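You operate a simulated robot arm through the tools that you are given. There is no shell and no other tool. Be economical: measure what you need, move in short steps, check, and stop when the job is done.

The job below is to be done with a simulated two-armed robot. You get a single attempt, and the scene is never put back.

TASK
Switch the balance switch on. Put the steel basket marked "wide mesh" from the narrow shelf behind the strainer pot on top of the yellow book. Switch the switch of the small switch box on. Put the jug from the top of the steel table on the low shelf of the pump table. Open the tubes drawer, take the spanner from the top of the steel table and leave it in the inside of the tubes drawer and shut the drawer again. Switch the thermometer switch on. Put the steel pan on the fourth shelf from the bottom of the tall shelving. Fetch the blue marker and set it on the back of the near bench. Lift the middle pump cover on the pump table open. The order is free. Set down upright: steel basket, jug.

The check looks at the end state, three seconds after you hand in, the way a careful person would. Anything else that was tipped, shoved, dropped, spilled or broken makes it a failure. Lids that push on must go on centred and level and be pressed home; caps that screw on are set level and turned clockwise until they are tight.

THE ROBOT
Two 7-joint arms with two-finger parallel grippers on one trunk, on a base that drives. Base frame: it is fixed to the floor where the robot stands at the start and does not move with it; the origin is under the middle of the robot, x ahead of it, y to its left, z up; the surface under the hand at the start is at about z = 0.9. Lengths are in m, angles in rad, forces in N, time in s.
The left shoulder is at the start at [0.02, 0.113, 1.222], the right one opposite. With the tool pointing down near the work surface each hand reaches from about 0.24 to 0.6 m from the robot's upright axis, wherever it stands, measured 20 degrees to its own side. Places, roughly: back of the near bench [4.4, 2, 0.9]; balance switch [0.7, 0.1, 1]; blue marker [4.5, 2.75, 1]; fourth shelf of the tall shelving [6.6, 1.2, 1.2]; inside of the tubes drawer [1.6, 0.5, 0.7]; jug [2.5, 4, 1]; low shelf of the pump table [3.1, 4.9, 0.3]; middle pump cover on the pump table [3.1, 4.9, 1.1]; spanner (19x9x3 cm) [2.6, 4.2, 0.9]; steel basket [0.5, 1.75, 0.75]; steel pan (13x10x5 cm) [6.3, 3.4, 0.9]; switch of the small switch box [1.6, 2.2, 1]; thermometer switch [4.2, 2.4, 1]; tubes drawer [1.5, 0.6, 0.8]; yellow book [2.25, 1, 1]. Payload 1.57 kg a hand.
Tool frame (each hand has its own): the origin (TCP) lies between the finger pads and is the grasp point; the fingertips stand 0.03 m ahead of it; z points along the fingers, y is the line along which they close. Largest opening 0.08 m; finger width 0.017, thickness 0.012; the body of the gripper, 0.04 by 0.082 m, starts 0.08 m behind the TCP.
Orientation is told as [roll, pitch, yaw] about the base's x, y, z axes, in that order, counted from this pose: with the fingers straight down and closing along the base's y, the tool's x points along the base's -x, its y along +y and its z along -z.

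THE INTERFACE
- The arms move only by the tool drive_tool. It takes "left_motion", "right_motion" or both (then of equal length, played together; a hand with none holds still); each is one flat list of numbers, 7 for each row, row after row: the shift along the tool's x, y, z in units of 20 mm (1.0 is 20 mm), then the turn, a rotation vector about the tool's x, y, z in units of 4 degrees (1.0 is 4 degrees), then the gripper command, from -1 (fully open) to 1 (shut), values between in proportion. In form: [tx, ty, tz, wx, wy, wz, fingers, tx, ty, tz, wx, wy, wz, fingers, ...]. A call has 1 to 8 rows; each row shifts and turns the commanded pose from where the row before left it, along the tool's axes as they then stand. A call with a number of a shift or a turn outside -1 to 1 is refused whole. Rows are played at 5 a second. More than 0.05 m and 0.15 rad between two rows, or a gripper value outside its range, and nothing of the call is played. Where a pose cannot be reached the arm comes as near as it can. A force on the tool above 40 N (or 10 N above the force at the start of the call, whichever is more), or a blocked arm, ends the call early, and 0.2 s more pass. The fingers move at their own pace (about 0.045 m/s each) and stop on an object; they squeeze with about 43 N. The grip force told is the motor's: it shows also when the fingers shut on nothing. Time passes only in rows, and 0.2 s behind the last, so rows that do not move let the fingers close. It gives the time, the measured TCP pose, the force on the tool (base axes), the opening and the grip force at its end, in the units of the frame above (readings bear some noise), with the torque about the TCP (base axes, N m) and any sound that the robot's microphone picked up, and new pictures: "show" is both (left out), scene, wrist or none (wrist: the cameras of the hands that moved).
- Cameras (640 x 400 px; columns grow to the right, rows downward): "scene" is now at [0.1121, 0.0103, 1.3737]; the picture's right is [0.16, -0.99, 0.00], its down [-0.24, -0.04, -0.97] and it looks along [0.96, 0.15, -0.24] (base axes); focal length 282 px, centre (320, 200). "left" rides on the left gripper at [0.072, 0.007, -0.122] in its tool frame; the picture's right is [-0.09, 1.00, 0.00], its down [-0.84, -0.08, -0.54] and it looks along [-0.54, -0.05, 0.84] (tool axes); focal length 238 px, centre (320, 200). "right" rides on the right gripper at [0.072, -0.007, -0.122] in its tool frame; the picture's right is [0.09, 1.00, 0.00], its down [-0.84, 0.08, -0.54] and it looks along [-0.54, 0.05, 0.84] (tool axes); focal length 238 px, centre (320, 200). There is no depth. A picture from a camera that has moved, and an enlarged one, comes with that camera's place and axes in the base frame and with its lens. The place of the scene camera against the robot may be out by one fixed shift of up to 0.018 m in any direction.
- lift_body(by): slides the trunk up (or, below 0, down) by that many m; the arms and the scene camera ride with it, the base frame stays. It gives what a move gives, with no picture.
- roll_base(legs): drives the robot by 1 to 6 legs, each [ahead, left, turn to the left] in m, m and rad, along the robot's own axes; the way and the turn of a leg run together, so that a leg with both is an arc; at most 1.5 m and 3.142 rad a leg. The arms and the cameras ride along, it lands a little off, and it stops where it bumps. It gives what a move gives, and a new picture of the scene camera.
- pan_tilt(pan, tilt): turns the head with the scene camera to pan (to the left, within 1.396 rad either way) and tilt (down, from -0.506 to 1.204), counted from straight ahead of the robot. It gives what a move gives, and a new picture of the scene camera.
- enlarge(camera, box): a new picture of the part [left, top, right, bottom] of that camera's present view, enlarged. It takes no simulated time.
- finish_job(): hands the job in; it is judged then, once.

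Work in short steps. Places have to be worked out from the pictures, the camera data and where the tool is seen: move nearer, look again, correct. Check each grasp and each placing, and mend what went wrong. You have 483 turns and 360 pictures in all, those below and enlarged ones among them. Open the grippers and draw the arms clear of the work before you hand the job in, unless the task says otherwise; then end with one line.

The tools are called after "Call:" as name(argument=value, ...) on one line, values as JSON. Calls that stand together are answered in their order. drive_tool: Moves the arms, as the interface text tells. Its arguments: {"type":"object","properties":{"left_motion":{"type":"array","items":{"type":"number"}},"right_motion":{"type":"array","items":{"type":"number"}},"show":{"type":"string","enum":["both","scene","wrist","none"]}},"required":[]} The other tools are called the same way: lift_body (by) slides the trunk up or down; roll_base (legs) drives the base; pan_tilt (pan, tilt) turns the head that bears the scene camera; enlarge (camera, box) takes an enlarged picture of a part of a camera's view; finish_job () hands the job in.

At the start:

```text
clock: 0.0
left_position: [0.3913, 0.224, 1.2267]
left_tcp_rot: [0.0, 0.0, 0.001]
left_ft_force: [-0.7, -0.1, 0.5]
left_wrist_torque: [0.05, 0.01, 0.0]
left_gripper_width: 0.08
left_gripper_force: 0.1
right_position: [0.4472, -0.0658, 1.3065]
right_tcp_rot: [0.001, 0.001, 0.002]
right_ft_force: [-0.3, 0.1, -0.3]
right_wrist_torque: [-0.01, 0.02, -0.02]
right_gripper_width: 0.0803
right_gripper_force: 0.1
trunk travel left (down, up): [-0.275, 0.295]
robot x, y, heading: [-0.0008, 0.0001, -0.0]
head pan, tilt: [0.157, 0.246]
```

scene: 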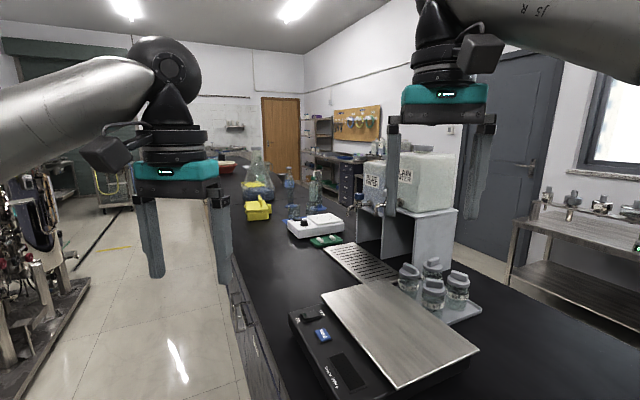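
right: 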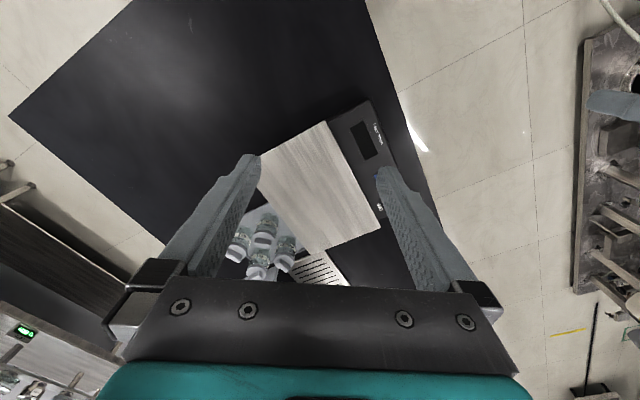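
left: 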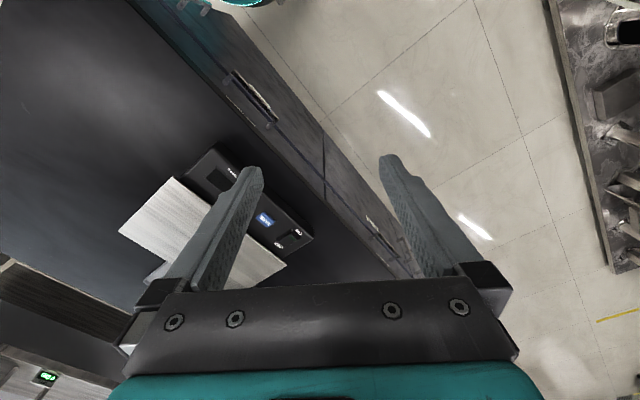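

The balance stands ahead, with what looks like a rocker switch on its front panel. I enlarge that.

Call:
enlarge(camera="scene", box=[270, 270, 430, 400])

Call:
enlarge(camera="left", box=[180, 140, 340, 270])

```text
3.08 times, centred on (350, 335) of scene
camera zoom: at [0.1121, 0.0103, 1.3737], right [0.16, -0.99, 0.0], down [-0.24, -0.04, -0.97], along [0.96, 0.15, -0.24], focal length 867 px, centre (228, -215)
```

zoom: 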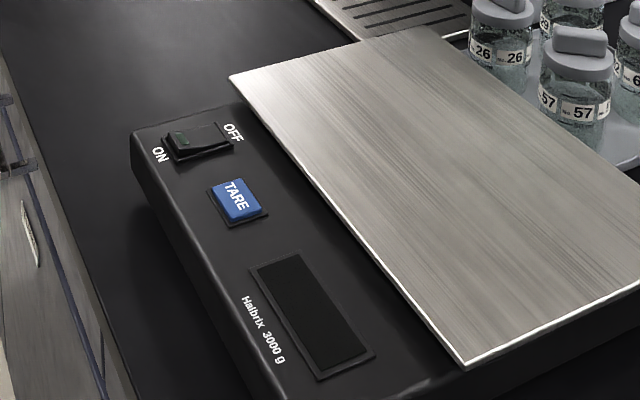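

```text
3.08 times, centred on (260, 205) of left
camera zoom: at [0.3206, 0.2306, 1.3493], right [0.09, 1.0, 0.0], down [0.84, -0.08, 0.54], along [0.54, -0.05, -0.84], focal length 733 px, centre (505, 185)
```

zoom: 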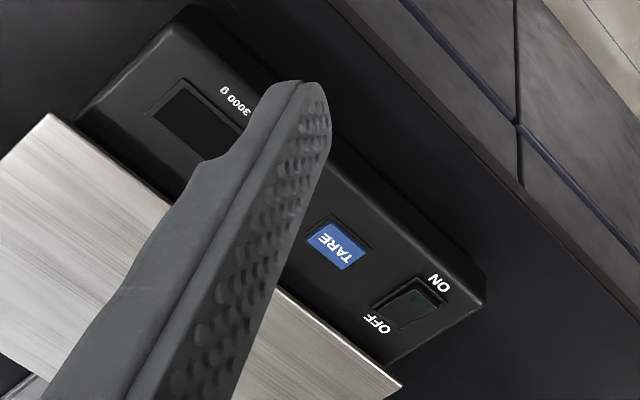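

I look down in front of the base to see how far I may drive ahead.

Call:
pan_tilt(pan=0.0, tilt=1.1)

Call:
pan_tilt(pan=0.9, tilt=0.4)

Call:
pan_tilt(pan=0.35, tilt=0.3)

```text
clock: 1.2
left_position: [0.3923, 0.2238, 1.2257]
left_tcp_rot: [0.001, 0.0, 0.0]
left_ft_force: [0.1, 0.0, -0.2]
left_wrist_torque: [0.0, 0.01, -0.01]
left_gripper_width: 0.0802
left_gripper_force: 0.0
right_position: [0.4462, -0.0649, 1.3063]
right_tcp_rot: [0.001, 0.0, 0.001]
right_ft_force: [1.0, -0.2, -1.0]
right_wrist_torque: [-0.01, 0.02, 0.01]
right_gripper_width: 0.08
right_gripper_force: 0.0
trunk travel left (down, up): [-0.275, 0.295]
robot x, y, heading: [-0.0005, -0.0003, 0.0]
head pan, tilt: [0.0, 1.1]
camera scene: at [0.0831, -0.0043, 1.3026], right [0.0, -1.0, 0.0], down [-0.89, 0.0, -0.45], along [0.45, 0.0, -0.89], focal length 282 px, centre (320, 200)
```

scene: 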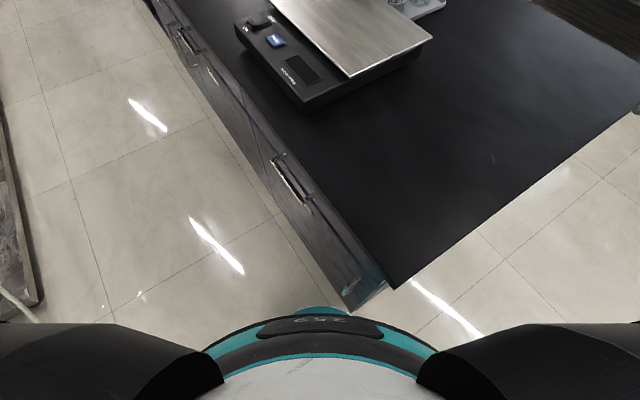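

```text
clock: 2.4
left_position: [0.391, 0.2239, 1.2261]
left_tcp_rot: [0.0, 0.001, 0.0]
left_ft_force: [-0.3, -0.8, -0.2]
left_wrist_torque: [0.03, 0.0, 0.0]
left_gripper_width: 0.08
left_gripper_force: 0.1
right_position: [0.4475, -0.0654, 1.3046]
right_tcp_rot: [-0.001, 0.0, -0.001]
right_ft_force: [-1.1, -0.1, -0.1]
right_wrist_torque: [0.0, 0.02, 0.01]
right_gripper_width: 0.0801
right_gripper_force: 0.0
trunk travel left (down, up): [-0.275, 0.295]
robot x, y, heading: [0.0016, -0.0011, 0.001]
head pan, tilt: [0.901, 0.4]
camera scene: at [0.0775, 0.0683, 1.3594], right [0.78, -0.62, 0.0], down [-0.24, -0.31, -0.92], along [0.57, 0.72, -0.39], focal length 282 px, centre (320, 200)
```

scene: 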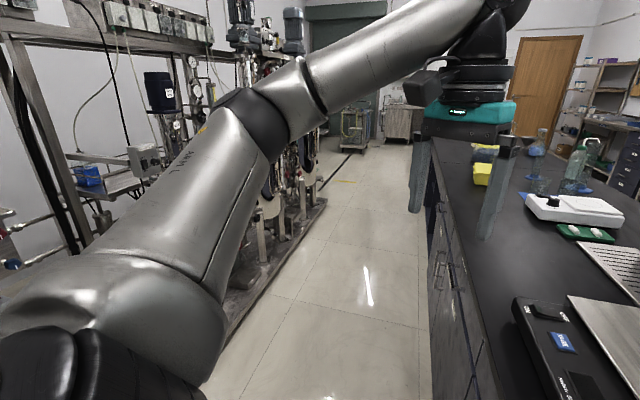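

```text
clock: 3.3
left_position: [0.3922, 0.2232, 1.2271]
left_tcp_rot: [-0.001, 0.001, 0.0]
left_ft_force: [0.0, 0.1, -0.1]
left_wrist_torque: [0.0, -0.02, 0.0]
left_gripper_width: 0.0799
left_gripper_force: 0.0
right_position: [0.4474, -0.0663, 1.306]
right_tcp_rot: [0.0, 0.0, -0.001]
right_ft_force: [-0.6, 0.0, -0.3]
right_wrist_torque: [0.01, -0.01, -0.02]
right_gripper_width: 0.08
right_gripper_force: 0.0
trunk travel left (down, up): [-0.275, 0.295]
robot x, y, heading: [0.0003, -0.0049, -0.002]
head pan, tilt: [0.351, 0.3]
camera scene: at [0.1076, 0.0279, 1.3687], right [0.34, -0.94, 0.0], down [-0.28, -0.1, -0.96], along [0.9, 0.33, -0.3], focal length 282 px, centre (320, 200)
```

scene: 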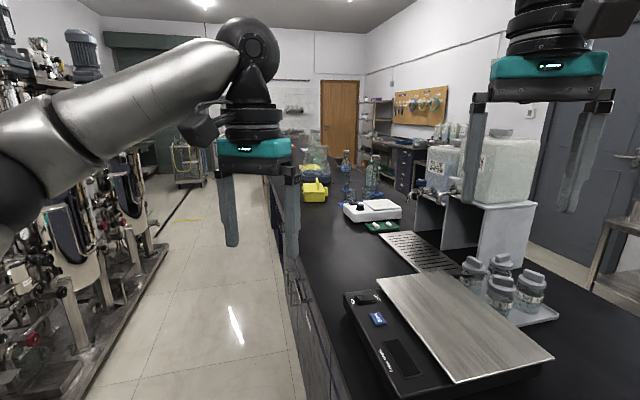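

The bench edge runs at about 36° to base x, and its corner is near (0.15, −0.105). The switch is about 0.12 m inside the edge. I back out sideways into the aisle and turn to face the bench.

Call:
roll_base(legs=[[0, 0.45, 0], [0.29, 0, 0], [0, 0, -0.947]])

Call:
pan_tilt(pan=0.2, tilt=0.8)

```text
clock: 10.1
left_position: [0.6962, 0.2528, 1.2266]
left_tcp_rot: [0.0, -0.001, -0.958]
left_ft_force: [0.4, 0.2, -0.1]
left_wrist_torque: [0.01, 0.0, 0.0]
left_gripper_width: 0.08
left_gripper_force: 0.0
right_position: [0.4908, 0.0426, 1.3066]
right_tcp_rot: [-0.001, 0.001, -0.961]
right_ft_force: [0.2, 0.1, 0.4]
right_wrist_torque: [0.0, -0.02, -0.05]
right_gripper_width: 0.0801
right_gripper_force: 0.1
trunk travel left (down, up): [-0.275, 0.295]
robot x, y, heading: [0.288, 0.4417, -0.958]
head pan, tilt: [0.351, 0.3]
camera scene: at [0.3803, 0.3792, 1.3687], right [-0.57, -0.82, 0.0], down [-0.24, 0.17, -0.96], along [0.78, -0.55, -0.3], focal length 282 px, centre (320, 200)
```

scene: 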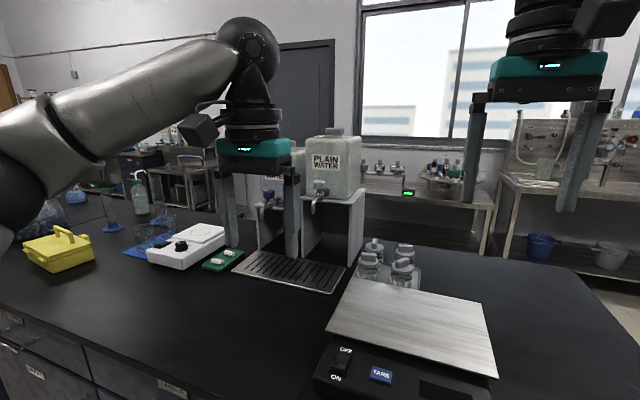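

```text
clock: 11.0
left_position: [0.6962, 0.2528, 1.2263]
left_tcp_rot: [0.0, 0.0, -0.959]
left_ft_force: [-0.5, 0.1, 0.2]
left_wrist_torque: [0.01, 0.01, -0.01]
left_gripper_width: 0.0801
left_gripper_force: 0.0
right_position: [0.4905, 0.042, 1.3059]
right_tcp_rot: [0.0, 0.001, -0.96]
right_ft_force: [0.1, -0.2, 0.0]
right_wrist_torque: [-0.02, 0.02, 0.01]
right_gripper_width: 0.08
right_gripper_force: 0.1
trunk travel left (down, up): [-0.275, 0.295]
robot x, y, heading: [0.289, 0.4467, -0.96]
head pan, tilt: [0.201, 0.799]
camera scene: at [0.3624, 0.3772, 1.3244], right [-0.69, -0.73, 0.0], down [-0.52, 0.49, -0.7], along [0.51, -0.48, -0.72], focal length 282 px, centre (320, 200)
```

scene: 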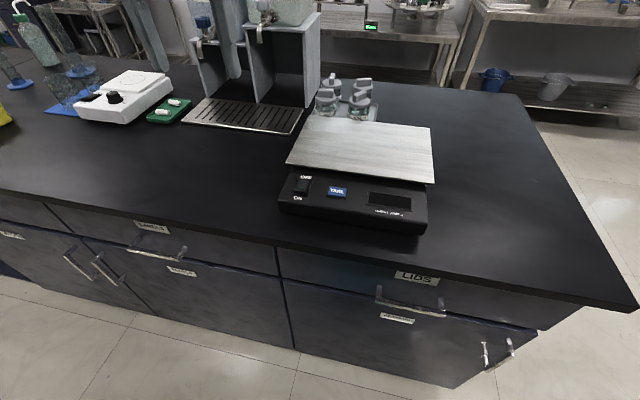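

The new view agrees with a switch at (0.687, 0.126, 0.937). I bring the closed left hand above the ON end.

Call:
drive_tool(left_motion=[-0.54, -0.5, 1, 0, 0, 0, 1, -0.54, -0.5, 1, 0, 0, 0, 1, -0.54, -0.5, 1, 0, 0, 0, 1, -0.54, -0.5, 1, 0, 0, 0, 1, -0.54, -0.5, 1, 0, 0, 0, 1, -0.54, -0.5, 1, 0, 0, 0, 1, -0.54, -0.5, 1, 0, 0, 0, 1, -0.54, -0.5, 1, 0, 0, 0, 1], show="both")

```text
clock: 12.8
left_position: [0.6795, 0.1354, 1.0631]
left_tcp_rot: [-0.001, 0.0, -0.958]
left_ft_force: [1.7, 0.4, 0.4]
left_wrist_torque: [0.01, 0.01, -0.01]
left_gripper_width: 0.0
left_gripper_force: 21.0
right_position: [0.4911, 0.0422, 1.3059]
right_tcp_rot: [0.001, 0.0, -0.96]
right_ft_force: [0.0, 0.4, -0.4]
right_wrist_torque: [0.01, -0.03, -0.02]
right_gripper_width: 0.0804
right_gripper_force: 0.1
trunk travel left (down, up): [-0.275, 0.295]
robot x, y, heading: [0.289, 0.4455, -0.958]
head pan, tilt: [0.201, 0.799]
camera scene: at [0.3624, 0.3768, 1.3243], right [-0.69, -0.73, 0.0], down [-0.52, 0.49, -0.7], along [0.51, -0.48, -0.72], focal length 282 px, centre (320, 200)
camera left: at [0.6446, 0.1977, 1.1874], right [0.87, 0.5, 0.0], down [0.42, -0.73, 0.54], along [0.27, -0.47, -0.84], focal length 238 px, centre (320, 200)
```

scene: 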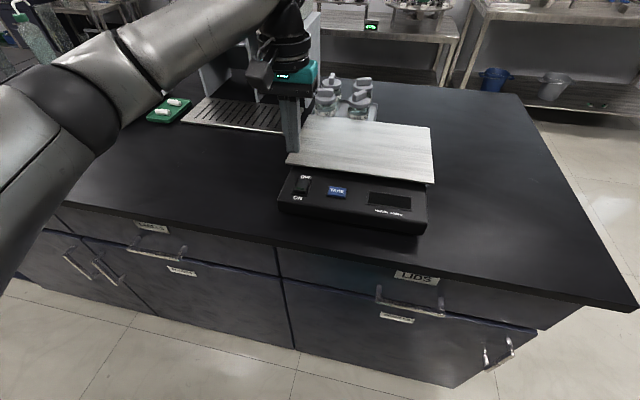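
left: 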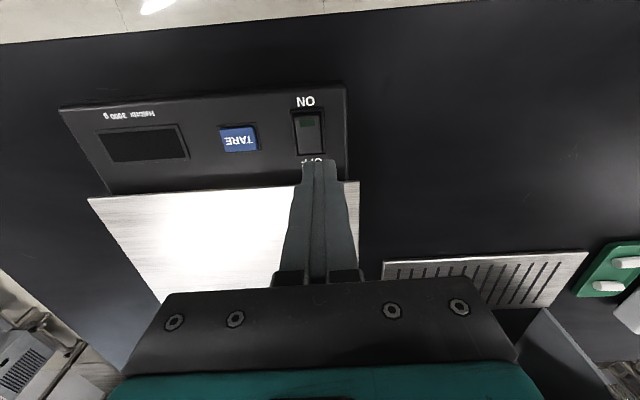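

The rocker spans about (0.667, 0.135) at ON to (0.682, 0.106) at OFF. I shift a little sideways and descend until contact.

Call:
drive_tool(left_motion=[0.1, -0.57, 0.5, 0, 0, 0, 1, 0, 0, 1, 0, 0, 0, 1, 0, 0, 1, 0, 0, 0, 1, 0, 0, 1, 0, 0, 0, 1, 0, 0, 0.3, 0, 0, 0, 1], show="wrist")

```text
clock: 14.0
left_position: [0.6709, 0.1305, 0.991]
left_tcp_rot: [-0.001, 0.0, -0.96]
left_ft_force: [0.0, -0.6, -0.4]
left_wrist_torque: [0.0, -0.01, -0.01]
left_gripper_width: 0.0
left_gripper_force: 21.2
right_position: [0.491, 0.0427, 1.3059]
right_tcp_rot: [0.0, -0.001, -0.96]
right_ft_force: [-0.3, 0.1, -0.3]
right_wrist_torque: [-0.03, 0.0, 0.02]
right_gripper_width: 0.0798
right_gripper_force: 0.1
trunk travel left (down, up): [-0.275, 0.295]
robot x, y, heading: [0.2857, 0.4454, -0.96]
head pan, tilt: [0.201, 0.799]
camera left: at [0.6352, 0.1937, 1.1129], right [0.87, 0.5, 0.0], down [0.42, -0.73, 0.54], along [0.27, -0.47, -0.84], focal length 238 px, centre (320, 200)
```

left: 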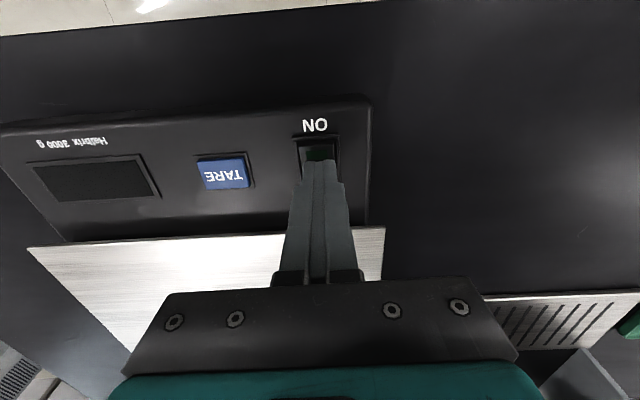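

The tip is over the ON half and still about 2 cm above it. I press down in small steps.

Call:
drive_tool(left_motion=[0.2, 0, 0.4, 0, 0, 0, 1, 0, 0, 0.4, 0, 0, 0, 1, 0, 0, 0.25, 0, 0, 0, 1, 0, 0, 0.2, 0, 0, 0, 1, 0, 0, 0.2, 0, 0, 0, 1], show="wrist")

```text
clock: 14.6
left_position: [0.6692, 0.133, 0.9879]
left_tcp_rot: [-0.007, -0.018, -0.957]
left_ft_force: [-4.8, 7.9, 10.6]
left_wrist_torque: [0.28, 0.07, 0.07]
left_gripper_width: 0.0001
left_gripper_force: 21.2
right_position: [0.4902, 0.043, 1.3057]
right_tcp_rot: [0.001, -0.002, -0.959]
right_ft_force: [0.2, 0.3, -0.4]
right_wrist_torque: [0.0, 0.02, -0.02]
right_gripper_width: 0.0802
right_gripper_force: 0.0
trunk travel left (down, up): [-0.275, 0.295]
robot x, y, heading: [0.2867, 0.4437, -0.957]
head pan, tilt: [0.201, 0.799]
heard: click
stopped in row 2 (left hand): the force on the tool passed its limit at 47 N (the readings are from after the stop); the commanded pose is now the measured one
camera left: at [0.6333, 0.1973, 1.1089], right [0.87, 0.5, 0.0], down [0.41, -0.72, 0.56], along [0.27, -0.49, -0.83], focal length 238 px, centre (320, 200)
```

left: 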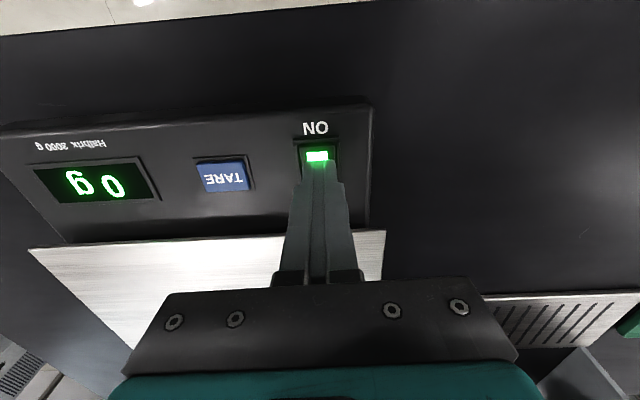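

The balance is on. I raise the left hand and turn to see the other side of the aisle, where the basket shelf is.

Call:
drive_tool(left_motion=[0, 0, -1, 0, 0, 0, 1, 0.5, 0, -1, 0, 0, 0, 0, 0.5, 0, -1, 0, 0, 0, -1, 0.5, 0, -1, 0, 0, 0, -1, 0.5, 0, -1, 0, 0, 0, -1, 0.5, 0, -1, 0, 0, 0, -1, 0.5, 0, -1, 0, 0, 0, -1, 0.5, 0, -1, 0, 0, 0, -1], show="none")

Call:
drive_tool(left_motion=[1, 0, -1, 0, 0, 0, -1, 1, 0, -1, 0, 0, 0, -1, 1, 0, -1, 0, 0, 0, -1, 0.5, 0, -1, 0, 0, 0, -1], right_motion=[1, 0, 0, 0, 0, 0, -1, 1, 0, 0, 0, 0, 0, -1, 1, 0, 0, 0, 0, 0, -1, 1, 0, 0, 0, 0, 0, -1], show="none")

Call:
roll_base(legs=[[0, 0, 1.57], [0.4, 0, 0], [0, 0, 0.8]])

```text
clock: 16.4
left_position: [0.6286, 0.1913, 1.1439]
left_tcp_rot: [-0.005, -0.019, -0.956]
left_ft_force: [-0.4, 1.0, -0.1]
left_wrist_torque: [0.01, -0.02, 0.02]
left_gripper_width: 0.0801
left_gripper_force: 0.1
right_position: [0.4906, 0.042, 1.3054]
right_tcp_rot: [0.0, 0.0, -0.96]
right_ft_force: [-0.4, -0.5, 0.5]
right_wrist_torque: [0.0, 0.0, 0.0]
right_gripper_width: 0.08
right_gripper_force: 0.0
trunk travel left (down, up): [-0.275, 0.295]
robot x, y, heading: [0.2863, 0.4428, -0.96]
head pan, tilt: [0.201, 0.799]
```

```text
clock: 17.4
left_position: [0.5865, 0.2506, 1.2237]
left_tcp_rot: [-0.006, -0.02, -0.959]
left_ft_force: [0.4, 0.0, 0.5]
left_wrist_torque: [0.02, -0.03, 0.0]
left_gripper_width: 0.0798
left_gripper_force: 0.1
right_position: [0.4429, 0.1089, 1.306]
right_tcp_rot: [0.002, 0.0, -0.959]
right_ft_force: [-0.3, 0.7, 0.4]
right_wrist_torque: [0.0, -0.01, -0.01]
right_gripper_width: 0.08
right_gripper_force: 0.0
trunk travel left (down, up): [-0.275, 0.295]
robot x, y, heading: [0.2852, 0.4451, -0.96]
head pan, tilt: [0.201, 0.799]
```

```text
clock: 25.8
left_position: [0.5226, 1.0239, 1.2234]
left_tcp_rot: [-0.005, -0.019, 1.432]
left_ft_force: [0.5, -0.2, -0.6]
left_wrist_torque: [-0.01, 0.0, 0.01]
left_gripper_width: 0.0797
left_gripper_force: 0.1
right_position: [0.7245, 1.0307, 1.3059]
right_tcp_rot: [-0.001, 0.0, 1.43]
right_ft_force: [-0.1, 0.2, 1.0]
right_wrist_torque: [0.01, 0.03, 0.02]
right_gripper_width: 0.08
right_gripper_force: 0.0
trunk travel left (down, up): [-0.275, 0.295]
robot x, y, heading: [0.6099, 0.6771, 1.432]
head pan, tilt: [0.201, 0.799]
camera scene: at [0.6148, 0.7642, 1.3243], right [1.0, 0.06, 0.0], down [0.04, -0.72, -0.7], along [-0.04, 0.7, -0.72], focal length 282 px, centre (320, 200)
```

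scene: 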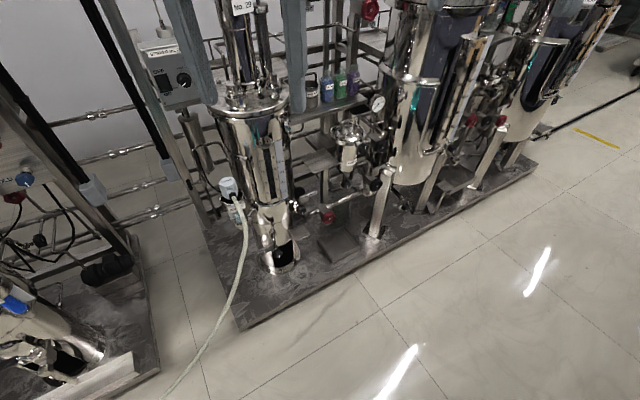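

The narrow shelf should appear near pixel (306, 121). I enlarge that area.

Call:
enlarge(camera="scene", box=[200, 20, 440, 190])

Call:
pan_tilt(pan=0.2, tilt=0.45)

```text
2.35 times, centred on (320, 105) of scene
camera zoom: at [0.6148, 0.7642, 1.3243], right [1.0, 0.06, 0.0], down [0.04, -0.72, -0.7], along [-0.04, 0.7, -0.72], focal length 663 px, centre (320, 424)
```

zoom: 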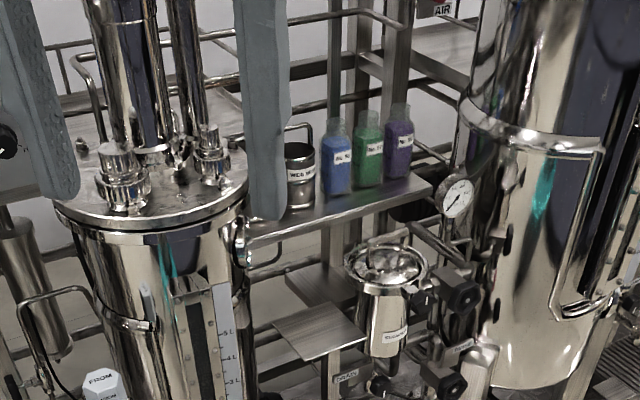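

```text
clock: 26.6
left_position: [0.524, 1.0262, 1.2244]
left_tcp_rot: [-0.005, -0.019, 1.432]
left_ft_force: [-0.8, -0.2, -0.7]
left_wrist_torque: [0.03, 0.01, 0.0]
left_gripper_width: 0.08
left_gripper_force: 0.0
right_position: [0.7247, 1.0309, 1.3063]
right_tcp_rot: [0.001, 0.0, 1.43]
right_ft_force: [0.5, 1.3, 0.7]
right_wrist_torque: [0.02, -0.01, 0.01]
right_gripper_width: 0.0799
right_gripper_force: 0.0
trunk travel left (down, up): [-0.275, 0.295]
robot x, y, heading: [0.6094, 0.6796, 1.43]
head pan, tilt: [0.201, 0.45]
camera scene: at [0.6142, 0.7754, 1.3547], right [1.0, 0.06, 0.0], down [0.03, -0.44, -0.9], along [-0.05, 0.9, -0.44], focal length 282 px, centre (320, 200)
```

scene: 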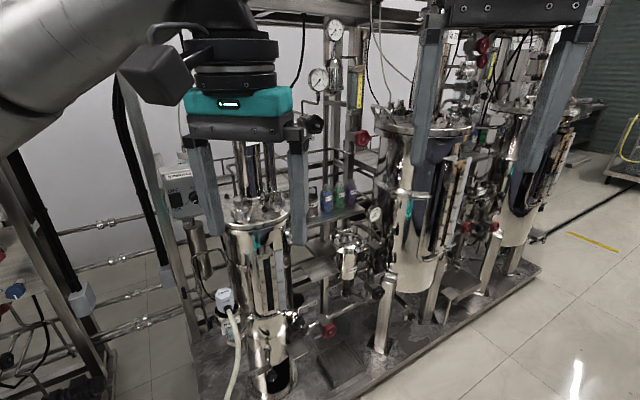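

The labelled steel basket stands at the left end of the narrow shelf, with the strainer pot in front and below. I drive to face the gap between the vessels squarely.

Call:
roll_base(legs=[[0.4, -0.38, 0], [0, 0, 0.76]])

Call:
pan_tilt(pan=0.0, tilt=0.6)

```text
clock: 31.8
left_position: [0.7427, 1.2194, 1.2234]
left_tcp_rot: [-0.006, -0.017, 2.192]
left_ft_force: [-0.5, 0.5, -0.2]
left_wrist_torque: [0.0, -0.01, 0.0]
left_gripper_width: 0.0801
left_gripper_force: 0.1
right_position: [0.8857, 1.3594, 1.3049]
right_tcp_rot: [0.001, 0.0, 2.189]
right_ft_force: [0.5, 0.0, -0.2]
right_wrist_torque: [-0.03, -0.02, 0.0]
right_gripper_width: 0.0799
right_gripper_force: 0.0
trunk travel left (down, up): [-0.275, 0.295]
robot x, y, heading: [1.0436, 1.0209, 2.188]
head pan, tilt: [0.201, 0.45]
camera scene: at [0.9808, 1.0904, 1.3548], right [0.68, 0.73, 0.0], down [0.32, -0.3, -0.9], along [-0.66, 0.61, -0.44], focal length 282 px, centre (320, 200)
```

scene: 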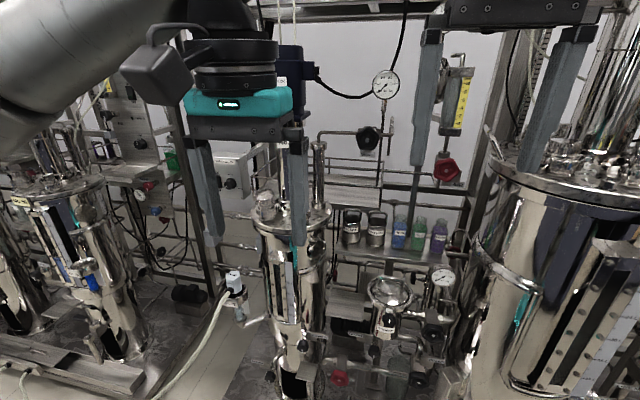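

```text
clock: 32.5
left_position: [0.743, 1.2177, 1.2246]
left_tcp_rot: [-0.005, -0.019, 2.191]
left_ft_force: [0.1, -0.6, -0.3]
left_wrist_torque: [0.01, -0.01, 0.02]
left_gripper_width: 0.08
left_gripper_force: 0.0
right_position: [0.8844, 1.3587, 1.3051]
right_tcp_rot: [0.0, 0.0, 2.19]
right_ft_force: [0.1, 0.7, -0.2]
right_wrist_torque: [0.01, 0.02, -0.01]
right_gripper_width: 0.0799
right_gripper_force: 0.1
trunk travel left (down, up): [-0.275, 0.295]
robot x, y, heading: [1.0459, 1.0226, 2.19]
head pan, tilt: [0.0, 0.6]
camera scene: at [0.9967, 1.0998, 1.3412], right [0.81, 0.58, 0.0], down [0.33, -0.46, -0.83], along [-0.48, 0.67, -0.56], focal length 282 px, centre (320, 200)
```

scene: 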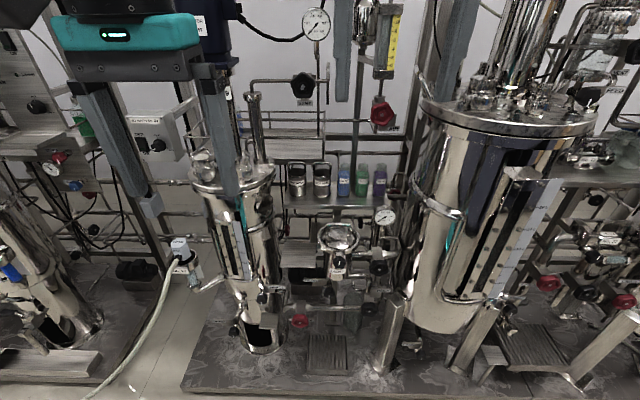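

Two baskets stand side by side. I enlarge to read their labels.

Call:
enlarge(camera="scene", box=[270, 140, 410, 230])

```text
4.44 times, centred on (340, 185) of scene
camera zoom: at [0.9967, 1.0998, 1.3412], right [0.81, 0.58, 0.0], down [0.33, -0.46, -0.83], along [-0.48, 0.67, -0.56], focal length 1253 px, centre (231, 267)
```

zoom: 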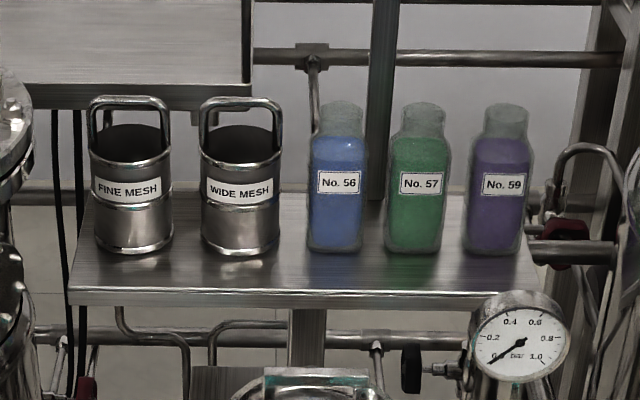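

"WIDE MESH" is the right one of the pair, with a bail handle parallel to the shelf. I plan to grip the bail with the left hand tilted 45° forward-down. I tuck the right hand back and start turning the left hand 90°.

Call:
drive_tool(left_motion=[0, 0, 0, 0, 0, -1, -1, 0, 0, 0, 0, 0, -1, -1, 0, 0, 0, 0, 0, -1, -1, 0, 0, 0, 0, 0, -1, -1, 0, 0, 0, 0, 0, -1, -1, 0, 0, 0, 0, 0, -1, -1, 0, 0, 0, 0, 0, -1, -1, 0, 0, 0, 0, 0, -1, -1], right_motion=[0.7, -0.8, -0.3, 0, 0, 0, -1, 0.7, -0.8, -0.3, 0, 0, 0, -1, 0.7, -0.8, -0.3, 0, 0, 0, -1, 0.7, -0.8, -0.3, 0, 0, 0, -1, 0.7, -0.8, -0.3, 0, 0, 0, -1, 0.7, -0.8, -0.3, 0, 0, 0, -1, 0.7, -0.8, -0.3, 0, 0, 0, -1, 0.7, -0.8, -0.3, 0, 0, 0, -1], show="none")

Call:
drive_tool(left_motion=[0, 0, 0, 0, 0, -1, -1, 0, 0, 0, 0, 0, -1, -1, 0, 0, 0, 0, 0, -1, -1, 0, 0, 0, 0, 0, -1, -1, 0, 0, 0, 0, 0, -1, -1, 0, 0, 0, 0, 0, -1, -1, 0, 0, 0, 0, 0, -1, -1, 0, 0, 0, 0, 0, -1, -1], show="none")

Call:
drive_tool(left_motion=[0, 0, 0, 0, 0, -1, -1, 0, 0, 0, 0, 0, -1, -1, 0, 0, 0, 0, 0, -1, -1, 0, 0, 0, 0, 0, -1, -1, 0, 0, 0, 0, 0, -1, -1, 0, 0, 0, 0, 0, -1, -1, 0, 0, 0, 0, 0, -0.5, -1], show="none")

Call:
drive_tool(left_motion=[0, 0, 0, 1, 0, 0, -1, 0, 0, 0, 1, 0, 0, -1, 0, 0, 0, 1, 0, 0, -1, 0, 0, 0, 1, 0, 0, -1, 0, 0, 0, 1, 0, 0, -1, 0, 0, 0, 1, 0, 0, -1, 0, 0, 0, 1, 0, 0, -1, 0, 0, 0, 1, 0, 0, -1], show="both")

```text
clock: 34.4
left_position: [0.7438, 1.2174, 1.2238]
left_tcp_rot: [-0.015, -0.015, 2.751]
left_ft_force: [0.7, 0.6, 0.8]
left_wrist_torque: [0.0, 0.04, -0.02]
left_gripper_width: 0.0801
left_gripper_force: 0.1
right_position: [1.0557, 1.3416, 1.3532]
right_tcp_rot: [-0.002, 0.0, 2.19]
right_ft_force: [0.4, -1.0, 0.5]
right_wrist_torque: [-0.03, 0.01, -0.01]
right_gripper_width: 0.0802
right_gripper_force: 0.0
trunk travel left (down, up): [-0.275, 0.295]
robot x, y, heading: [1.0453, 1.0236, 2.189]
head pan, tilt: [0.0, 0.6]
```

```text
clock: 36.1
left_position: [0.7443, 1.2176, 1.2232]
left_tcp_rot: [-0.018, -0.004, -2.973]
left_ft_force: [0.3, 0.1, 0.3]
left_wrist_torque: [0.01, 0.0, 0.01]
left_gripper_width: 0.0801
left_gripper_force: 0.0
right_position: [1.0537, 1.342, 1.3531]
right_tcp_rot: [0.002, -0.001, 2.188]
right_ft_force: [0.1, 0.4, -0.3]
right_wrist_torque: [-0.02, 0.02, 0.01]
right_gripper_width: 0.0801
right_gripper_force: 0.1
trunk travel left (down, up): [-0.275, 0.295]
robot x, y, heading: [1.044, 1.0256, 2.191]
head pan, tilt: [0.0, 0.6]
```

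```text
clock: 37.8
left_position: [0.742, 1.217, 1.2229]
left_tcp_rot: [-0.021, 0.003, -2.52]
left_ft_force: [-0.3, -0.3, 0.6]
left_wrist_torque: [-0.01, -0.05, 0.01]
left_gripper_width: 0.08
left_gripper_force: 0.1
right_position: [1.0556, 1.3429, 1.354]
right_tcp_rot: [0.0, 0.001, 2.188]
right_ft_force: [0.3, -0.3, 0.2]
right_wrist_torque: [-0.03, 0.01, -0.02]
right_gripper_width: 0.08
right_gripper_force: 0.0
trunk travel left (down, up): [-0.275, 0.295]
robot x, y, heading: [1.041, 1.0223, 2.19]
head pan, tilt: [0.0, 0.6]
```

```text
clock: 39.5
left_position: [0.7437, 1.2169, 1.2236]
left_tcp_rot: [-0.581, 0.004, -2.522]
left_ft_force: [-0.4, 0.5, -0.4]
left_wrist_torque: [-0.03, -0.02, -0.01]
left_gripper_width: 0.08
left_gripper_force: 0.1
right_position: [1.0544, 1.3418, 1.3538]
right_tcp_rot: [0.0, -0.002, 2.189]
right_ft_force: [0.3, 1.0, -0.8]
right_wrist_torque: [0.01, 0.03, 0.01]
right_gripper_width: 0.08
right_gripper_force: 0.1
trunk travel left (down, up): [-0.275, 0.295]
robot x, y, heading: [1.04, 1.0225, 2.184]
head pan, tilt: [0.0, 0.6]
camera scene: at [0.9973, 1.0988, 1.3413], right [0.81, 0.58, 0.0], down [0.33, -0.46, -0.83], along [-0.48, 0.67, -0.56], focal length 282 px, centre (320, 200)
camera left: at [0.8447, 1.1989, 1.324], right [0.41, -0.73, -0.55], down [-0.55, -0.68, 0.49], along [-0.73, 0.1, -0.68], focal length 238 px, centre (320, 200)
```

scene: 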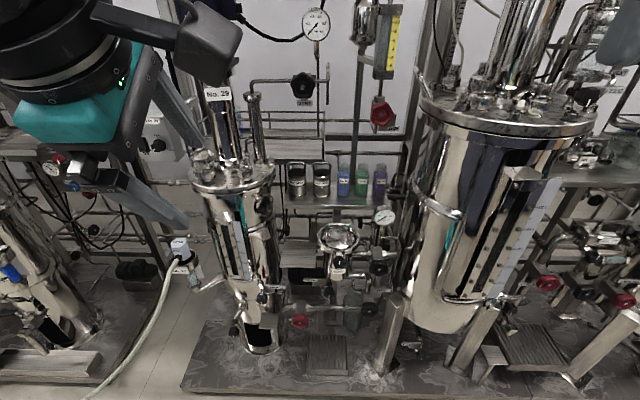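
left: 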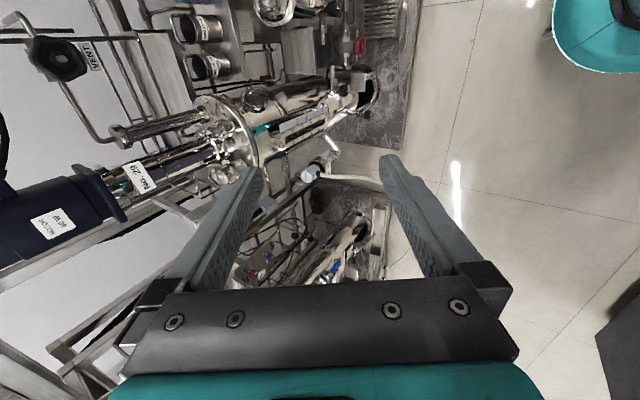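

The reorientation works, and the left wrist camera sees both baskets. I enlarge it to triangulate.

Call:
enlarge(camera="left", box=[130, 0, 290, 100])

```text
4.00 times, centred on (210, 50) of left
camera zoom: at [0.8447, 1.1989, 1.324], right [0.41, -0.73, -0.55], down [-0.55, -0.68, 0.49], along [-0.73, 0.1, -0.68], focal length 953 px, centre (760, 800)
```

zoom: 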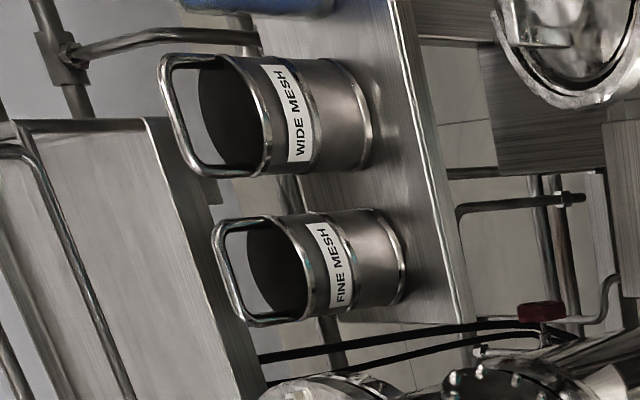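

I place the bail top at about (0.473, 1.85, 0.883), level with the robot and 1.0 m ahead. I drive 0.36 m ahead and 0.14 m to the right.

Call:
roll_base(legs=[[0, -0.14, 0], [0.36, 0, 0]])

Call:
drive_tool(left_motion=[0, 0, 0, 1, 0, 0, -1, 0, 0, 0, 1, 0, 0, -1, 0, 0, 0, 1, 0, 0, -1], show="both")

```text
clock: 42.8
left_position: [0.6472, 1.5911, 1.2232]
left_tcp_rot: [-0.578, 0.004, -2.521]
left_ft_force: [-0.4, 0.3, 0.5]
left_wrist_torque: [0.01, -0.01, 0.0]
left_gripper_width: 0.0799
left_gripper_force: 0.0
right_position: [0.9573, 1.7162, 1.3535]
right_tcp_rot: [-0.001, 0.0, 2.191]
right_ft_force: [0.1, 0.5, 0.1]
right_wrist_torque: [-0.02, 0.03, -0.03]
right_gripper_width: 0.0804
right_gripper_force: 0.2
trunk travel left (down, up): [-0.275, 0.295]
robot x, y, heading: [0.9524, 1.399, 2.189]
head pan, tilt: [0.0, 0.6]
camera scene: at [0.9, 1.4731, 1.3411], right [0.81, 0.58, 0.0], down [0.33, -0.46, -0.82], along [-0.48, 0.67, -0.57], focal length 282 px, centre (320, 200)
```

scene: 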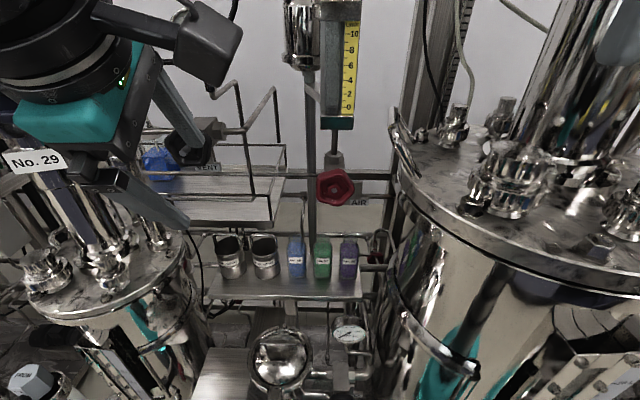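

```text
clock: 43.6
left_position: [0.6576, 1.5939, 1.222]
left_tcp_rot: [-0.645, -0.019, -2.552]
left_ft_force: [0.3, 0.2, -0.2]
left_wrist_torque: [0.02, 0.0, 0.01]
left_gripper_width: 0.0799
left_gripper_force: 0.1
left hand out of reach, approached as far as the arm can: row 1, 2, 3
right_position: [0.9596, 1.7154, 1.3527]
right_tcp_rot: [0.0, 0.0, 2.191]
right_ft_force: [-0.1, -0.6, -0.5]
right_wrist_torque: [0.03, 0.04, 0.03]
right_gripper_width: 0.0801
right_gripper_force: 0.0
trunk travel left (down, up): [-0.275, 0.295]
robot x, y, heading: [0.946, 1.3943, 2.19]
head pan, tilt: [0.0, 0.6]
camera scene: at [0.9015, 1.472, 1.3413], right [0.81, 0.58, 0.0], down [0.33, -0.46, -0.83], along [-0.48, 0.67, -0.56], focal length 282 px, centre (320, 200)
camera left: at [0.763, 1.5698, 1.3154], right [0.36, -0.72, -0.6], down [-0.54, -0.68, 0.5], along [-0.76, 0.15, -0.63], focal length 238 px, centre (320, 200)
```

scene: 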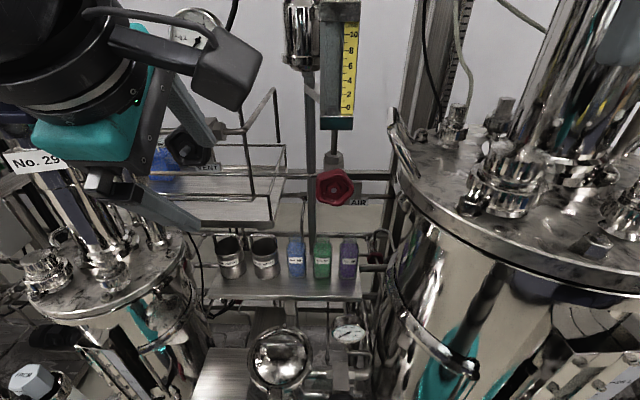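
left: 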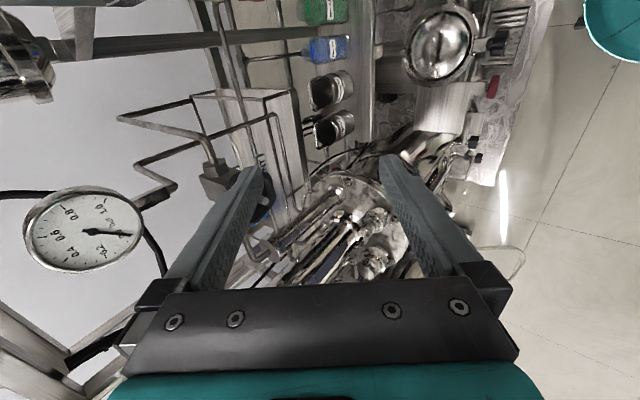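

The arm stops at 37° of tilt here, which is enough. I enlarge both views to re-measure the bail from close by.

Call:
enlarge(camera="left", box=[270, 50, 390, 160])

Call:
enlarge(camera="scene", box=[200, 200, 340, 300])

```text
3.64 times, centred on (330, 105) of left
camera zoom: at [0.763, 1.5698, 1.3154], right [0.36, -0.72, -0.6], down [-0.54, -0.68, 0.5], along [-0.76, 0.15, -0.63], focal length 867 px, centre (284, 546)
```

zoom: 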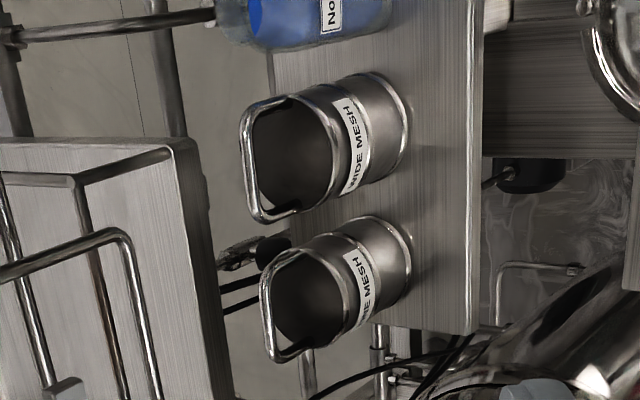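

```text
4.00 times, centred on (270, 250) of scene
camera zoom: at [0.9015, 1.472, 1.3413], right [0.81, 0.58, 0.0], down [0.33, -0.46, -0.83], along [-0.48, 0.67, -0.56], focal length 1128 px, centre (520, 0)
```

zoom: 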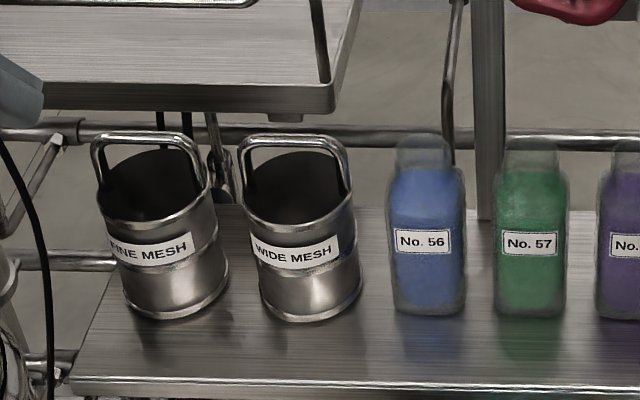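

Both views agree on the bail at about (0.470, 1.83, 0.865), nearly straight along the fingers. I advance half the way.

Call:
drive_tool(left_motion=[-0.1, -0.2, 1, 0, 0, 0, -1, -0.1, -0.2, 1, 0, 0, 0, -1, -0.1, -0.2, 1, 0, 0, 0, -1, -0.1, -0.2, 1, 0, 0, 0, -1, -0.1, -0.2, 1, 0, 0, 0, -1, -0.1, -0.2, 1, 0, 0, 0, -1, -0.1, -0.2, 1, 0, 0, 0, -1, -0.1, 0, 1, 0, 0, 0, -1], show="both")

```text
clock: 45.4
left_position: [0.5687, 1.6861, 1.1281]
left_tcp_rot: [-0.683, -0.011, -2.542]
left_ft_force: [15.1, 5.0, 3.5]
left_wrist_torque: [-0.37, 1.07, -0.08]
left_gripper_width: 0.0789
left_gripper_force: 0.0
left hand out of reach, approached as far as the arm can: row 2, 4
right_position: [0.9607, 1.7167, 1.3536]
right_tcp_rot: [0.002, -0.002, 2.19]
right_ft_force: [0.1, 0.4, -1.1]
right_wrist_torque: [0.01, 0.0, 0.04]
right_gripper_width: 0.0802
right_gripper_force: 0.0
trunk travel left (down, up): [-0.275, 0.295]
robot x, y, heading: [0.9489, 1.3936, 2.192]
head pan, tilt: [0.0, 0.6]
camera scene: at [0.903, 1.4733, 1.3413], right [0.81, 0.58, 0.0], down [0.33, -0.46, -0.83], along [-0.48, 0.67, -0.56], focal length 282 px, centre (320, 200)
camera left: at [0.6753, 1.6599, 1.219], right [0.36, -0.69, -0.63], down [-0.53, -0.7, 0.48], along [-0.77, 0.16, -0.61], focal length 238 px, centre (320, 200)
```

scene: 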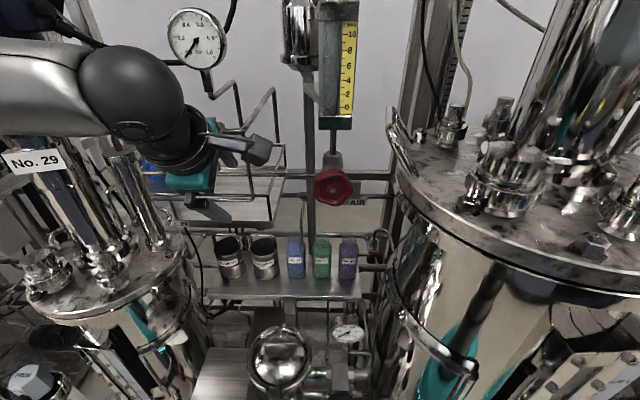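
left: 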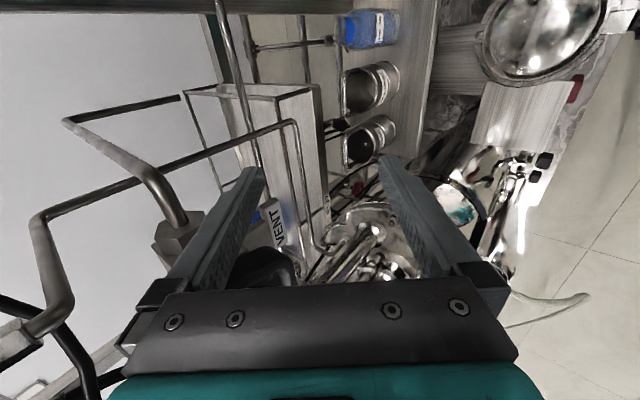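

The hand feels 15 N, so something touches it, probably the VENT valve or its pipe. I back off along the path.

Call:
drive_tool(left_motion=[0, 0, -1, 0, 0, 0, -1, 0.3, 0.2, -1, 0, 0, 0, -1, 0.3, 0.2, -1, 0, 0, 0, -1, 0.3, 0.2, -1, 0, 0, 0, -1], show="both")

```text
clock: 46.4
left_position: [0.613, 1.6462, 1.1832]
left_tcp_rot: [-0.679, -0.006, -2.532]
left_ft_force: [-0.2, -0.1, 0.5]
left_wrist_torque: [0.0, -0.01, -0.01]
left_gripper_width: 0.0801
left_gripper_force: 0.1
right_position: [0.9577, 1.7153, 1.3523]
right_tcp_rot: [0.001, -0.001, 2.191]
right_ft_force: [0.0, 0.1, -1.2]
right_wrist_torque: [-0.04, -0.03, -0.04]
right_gripper_width: 0.0802
right_gripper_force: 0.0
trunk travel left (down, up): [-0.275, 0.295]
robot x, y, heading: [0.9455, 1.3938, 2.193]
head pan, tilt: [0.0, 0.6]
camera scene: at [0.9003, 1.4724, 1.3412], right [0.81, 0.58, 0.0], down [0.33, -0.46, -0.83], along [-0.48, 0.67, -0.56], focal length 282 px, centre (320, 200)
camera left: at [0.72, 1.6208, 1.2734], right [0.36, -0.69, -0.63], down [-0.52, -0.71, 0.48], along [-0.77, 0.15, -0.62], focal length 238 px, centre (320, 200)
```

scene: 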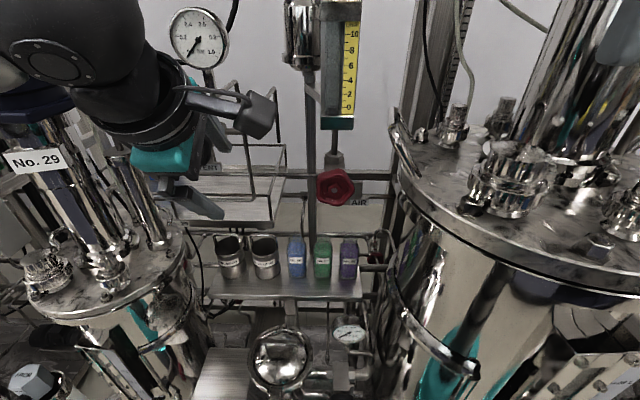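
left: 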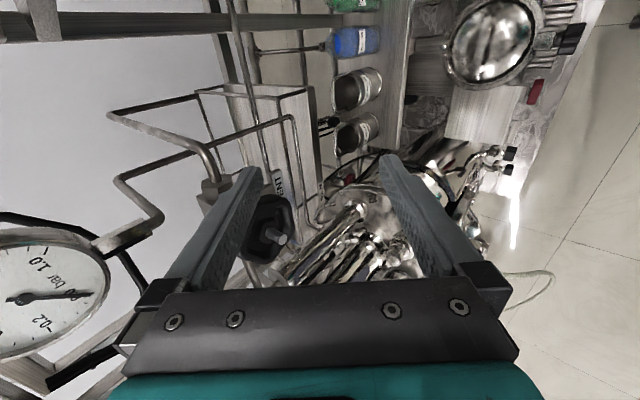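

The VENT knob at about (0.56, 1.654, 1.195) is in the way of this steep approach. I back the base off, then lower the trunk and tilt the hand flatter.

Call:
roll_base(legs=[[-0.22, 0, 0]])

Call:
lift_body(by=-0.2)

Call:
drive_tool(left_motion=[0, 0, 0, 1, 0, 0, -1, 0, 0, 0, 1, 0, 0, -1, 0, 0, 0, 1, 0, 0, -1, 0, 0, 0, 1, 0, 0, -1, 0, 0, 0, 1, 0, 0, -1, 0, 0, 0, 1, 0, 0, -1, 0, 0, 0, 1, 0, 0, -1], show="both")

```text
clock: 48.1
left_position: [0.7438, 1.4664, 1.1831]
left_tcp_rot: [-0.683, -0.007, -2.537]
left_ft_force: [-0.9, -0.1, 0.5]
left_wrist_torque: [0.0, -0.02, 0.03]
left_gripper_width: 0.0802
left_gripper_force: 0.0
right_position: [1.0889, 1.5343, 1.3537]
right_tcp_rot: [0.0, -0.003, 2.189]
right_ft_force: [0.5, 0.4, -0.1]
right_wrist_torque: [0.02, 0.01, -0.01]
right_gripper_width: 0.0802
right_gripper_force: 0.0
trunk travel left (down, up): [-0.275, 0.295]
robot x, y, heading: [1.0779, 1.2159, 2.19]
head pan, tilt: [0.0, 0.6]
camera scene: at [1.0303, 1.2907, 1.3413], right [0.81, 0.58, 0.0], down [0.33, -0.46, -0.83], along [-0.48, 0.67, -0.56], focal length 282 px, centre (320, 200)
```

scene: 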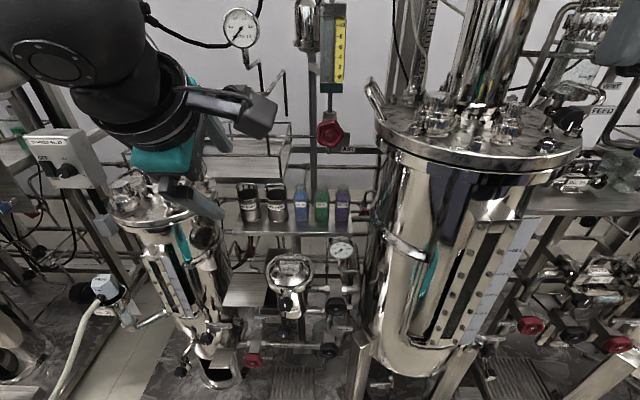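

```text
clock: 50.3
left_position: [0.743, 1.4658, 0.9817]
left_tcp_rot: [-0.682, -0.008, -2.536]
left_ft_force: [1.3, 0.2, -0.4]
left_wrist_torque: [-0.02, -0.01, 0.02]
left_gripper_width: 0.0798
left_gripper_force: 0.1
right_position: [1.0877, 1.5349, 1.1539]
right_tcp_rot: [0.0, 0.0, 2.19]
right_ft_force: [0.3, 1.2, 0.6]
right_wrist_torque: [0.02, 0.02, 0.02]
right_gripper_width: 0.08
right_gripper_force: 0.1
trunk travel left (down, up): [-0.075, 0.495]
robot x, y, heading: [1.0764, 1.2128, 2.19]
head pan, tilt: [0.0, 0.6]
```

```text
clock: 51.9
left_position: [0.7315, 1.4956, 0.9919]
left_tcp_rot: [-1.17, -0.006, -2.535]
left_ft_force: [0.5, -0.1, 0.0]
left_wrist_torque: [0.02, -0.05, -0.01]
left_gripper_width: 0.08
left_gripper_force: 0.0
left hand out of reach, approached as far as the arm can: row 5, 6, 7
right_position: [1.0882, 1.5348, 1.1539]
right_tcp_rot: [0.001, -0.001, 2.19]
right_ft_force: [0.6, -0.2, 0.1]
right_wrist_torque: [-0.01, -0.03, -0.01]
right_gripper_width: 0.0804
right_gripper_force: 0.1
trunk travel left (down, up): [-0.075, 0.495]
robot x, y, heading: [1.0765, 1.2137, 2.192]
head pan, tilt: [0.0, 0.6]
camera scene: at [1.0297, 1.2914, 1.1412], right [0.81, 0.58, 0.0], down [0.33, -0.46, -0.83], along [-0.48, 0.67, -0.56], focal length 282 px, centre (320, 200)
camera left: at [0.8573, 1.4422, 1.0335], right [0.14, -0.38, -0.92], down [-0.42, -0.86, 0.29], along [-0.9, 0.34, -0.28], focal length 238 px, centre (320, 200)
```

scene: 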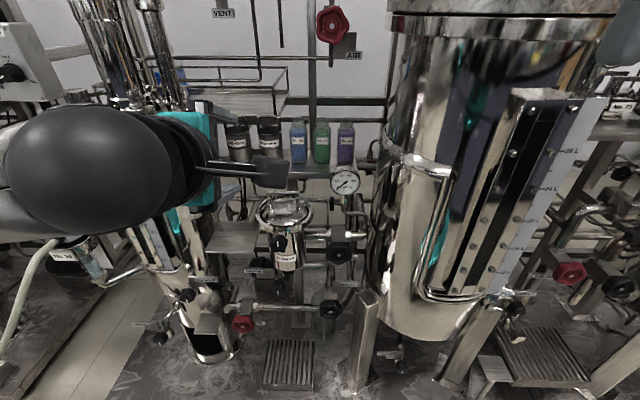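
left: 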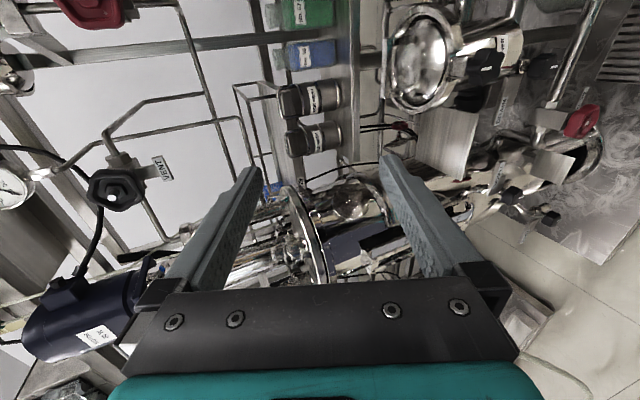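

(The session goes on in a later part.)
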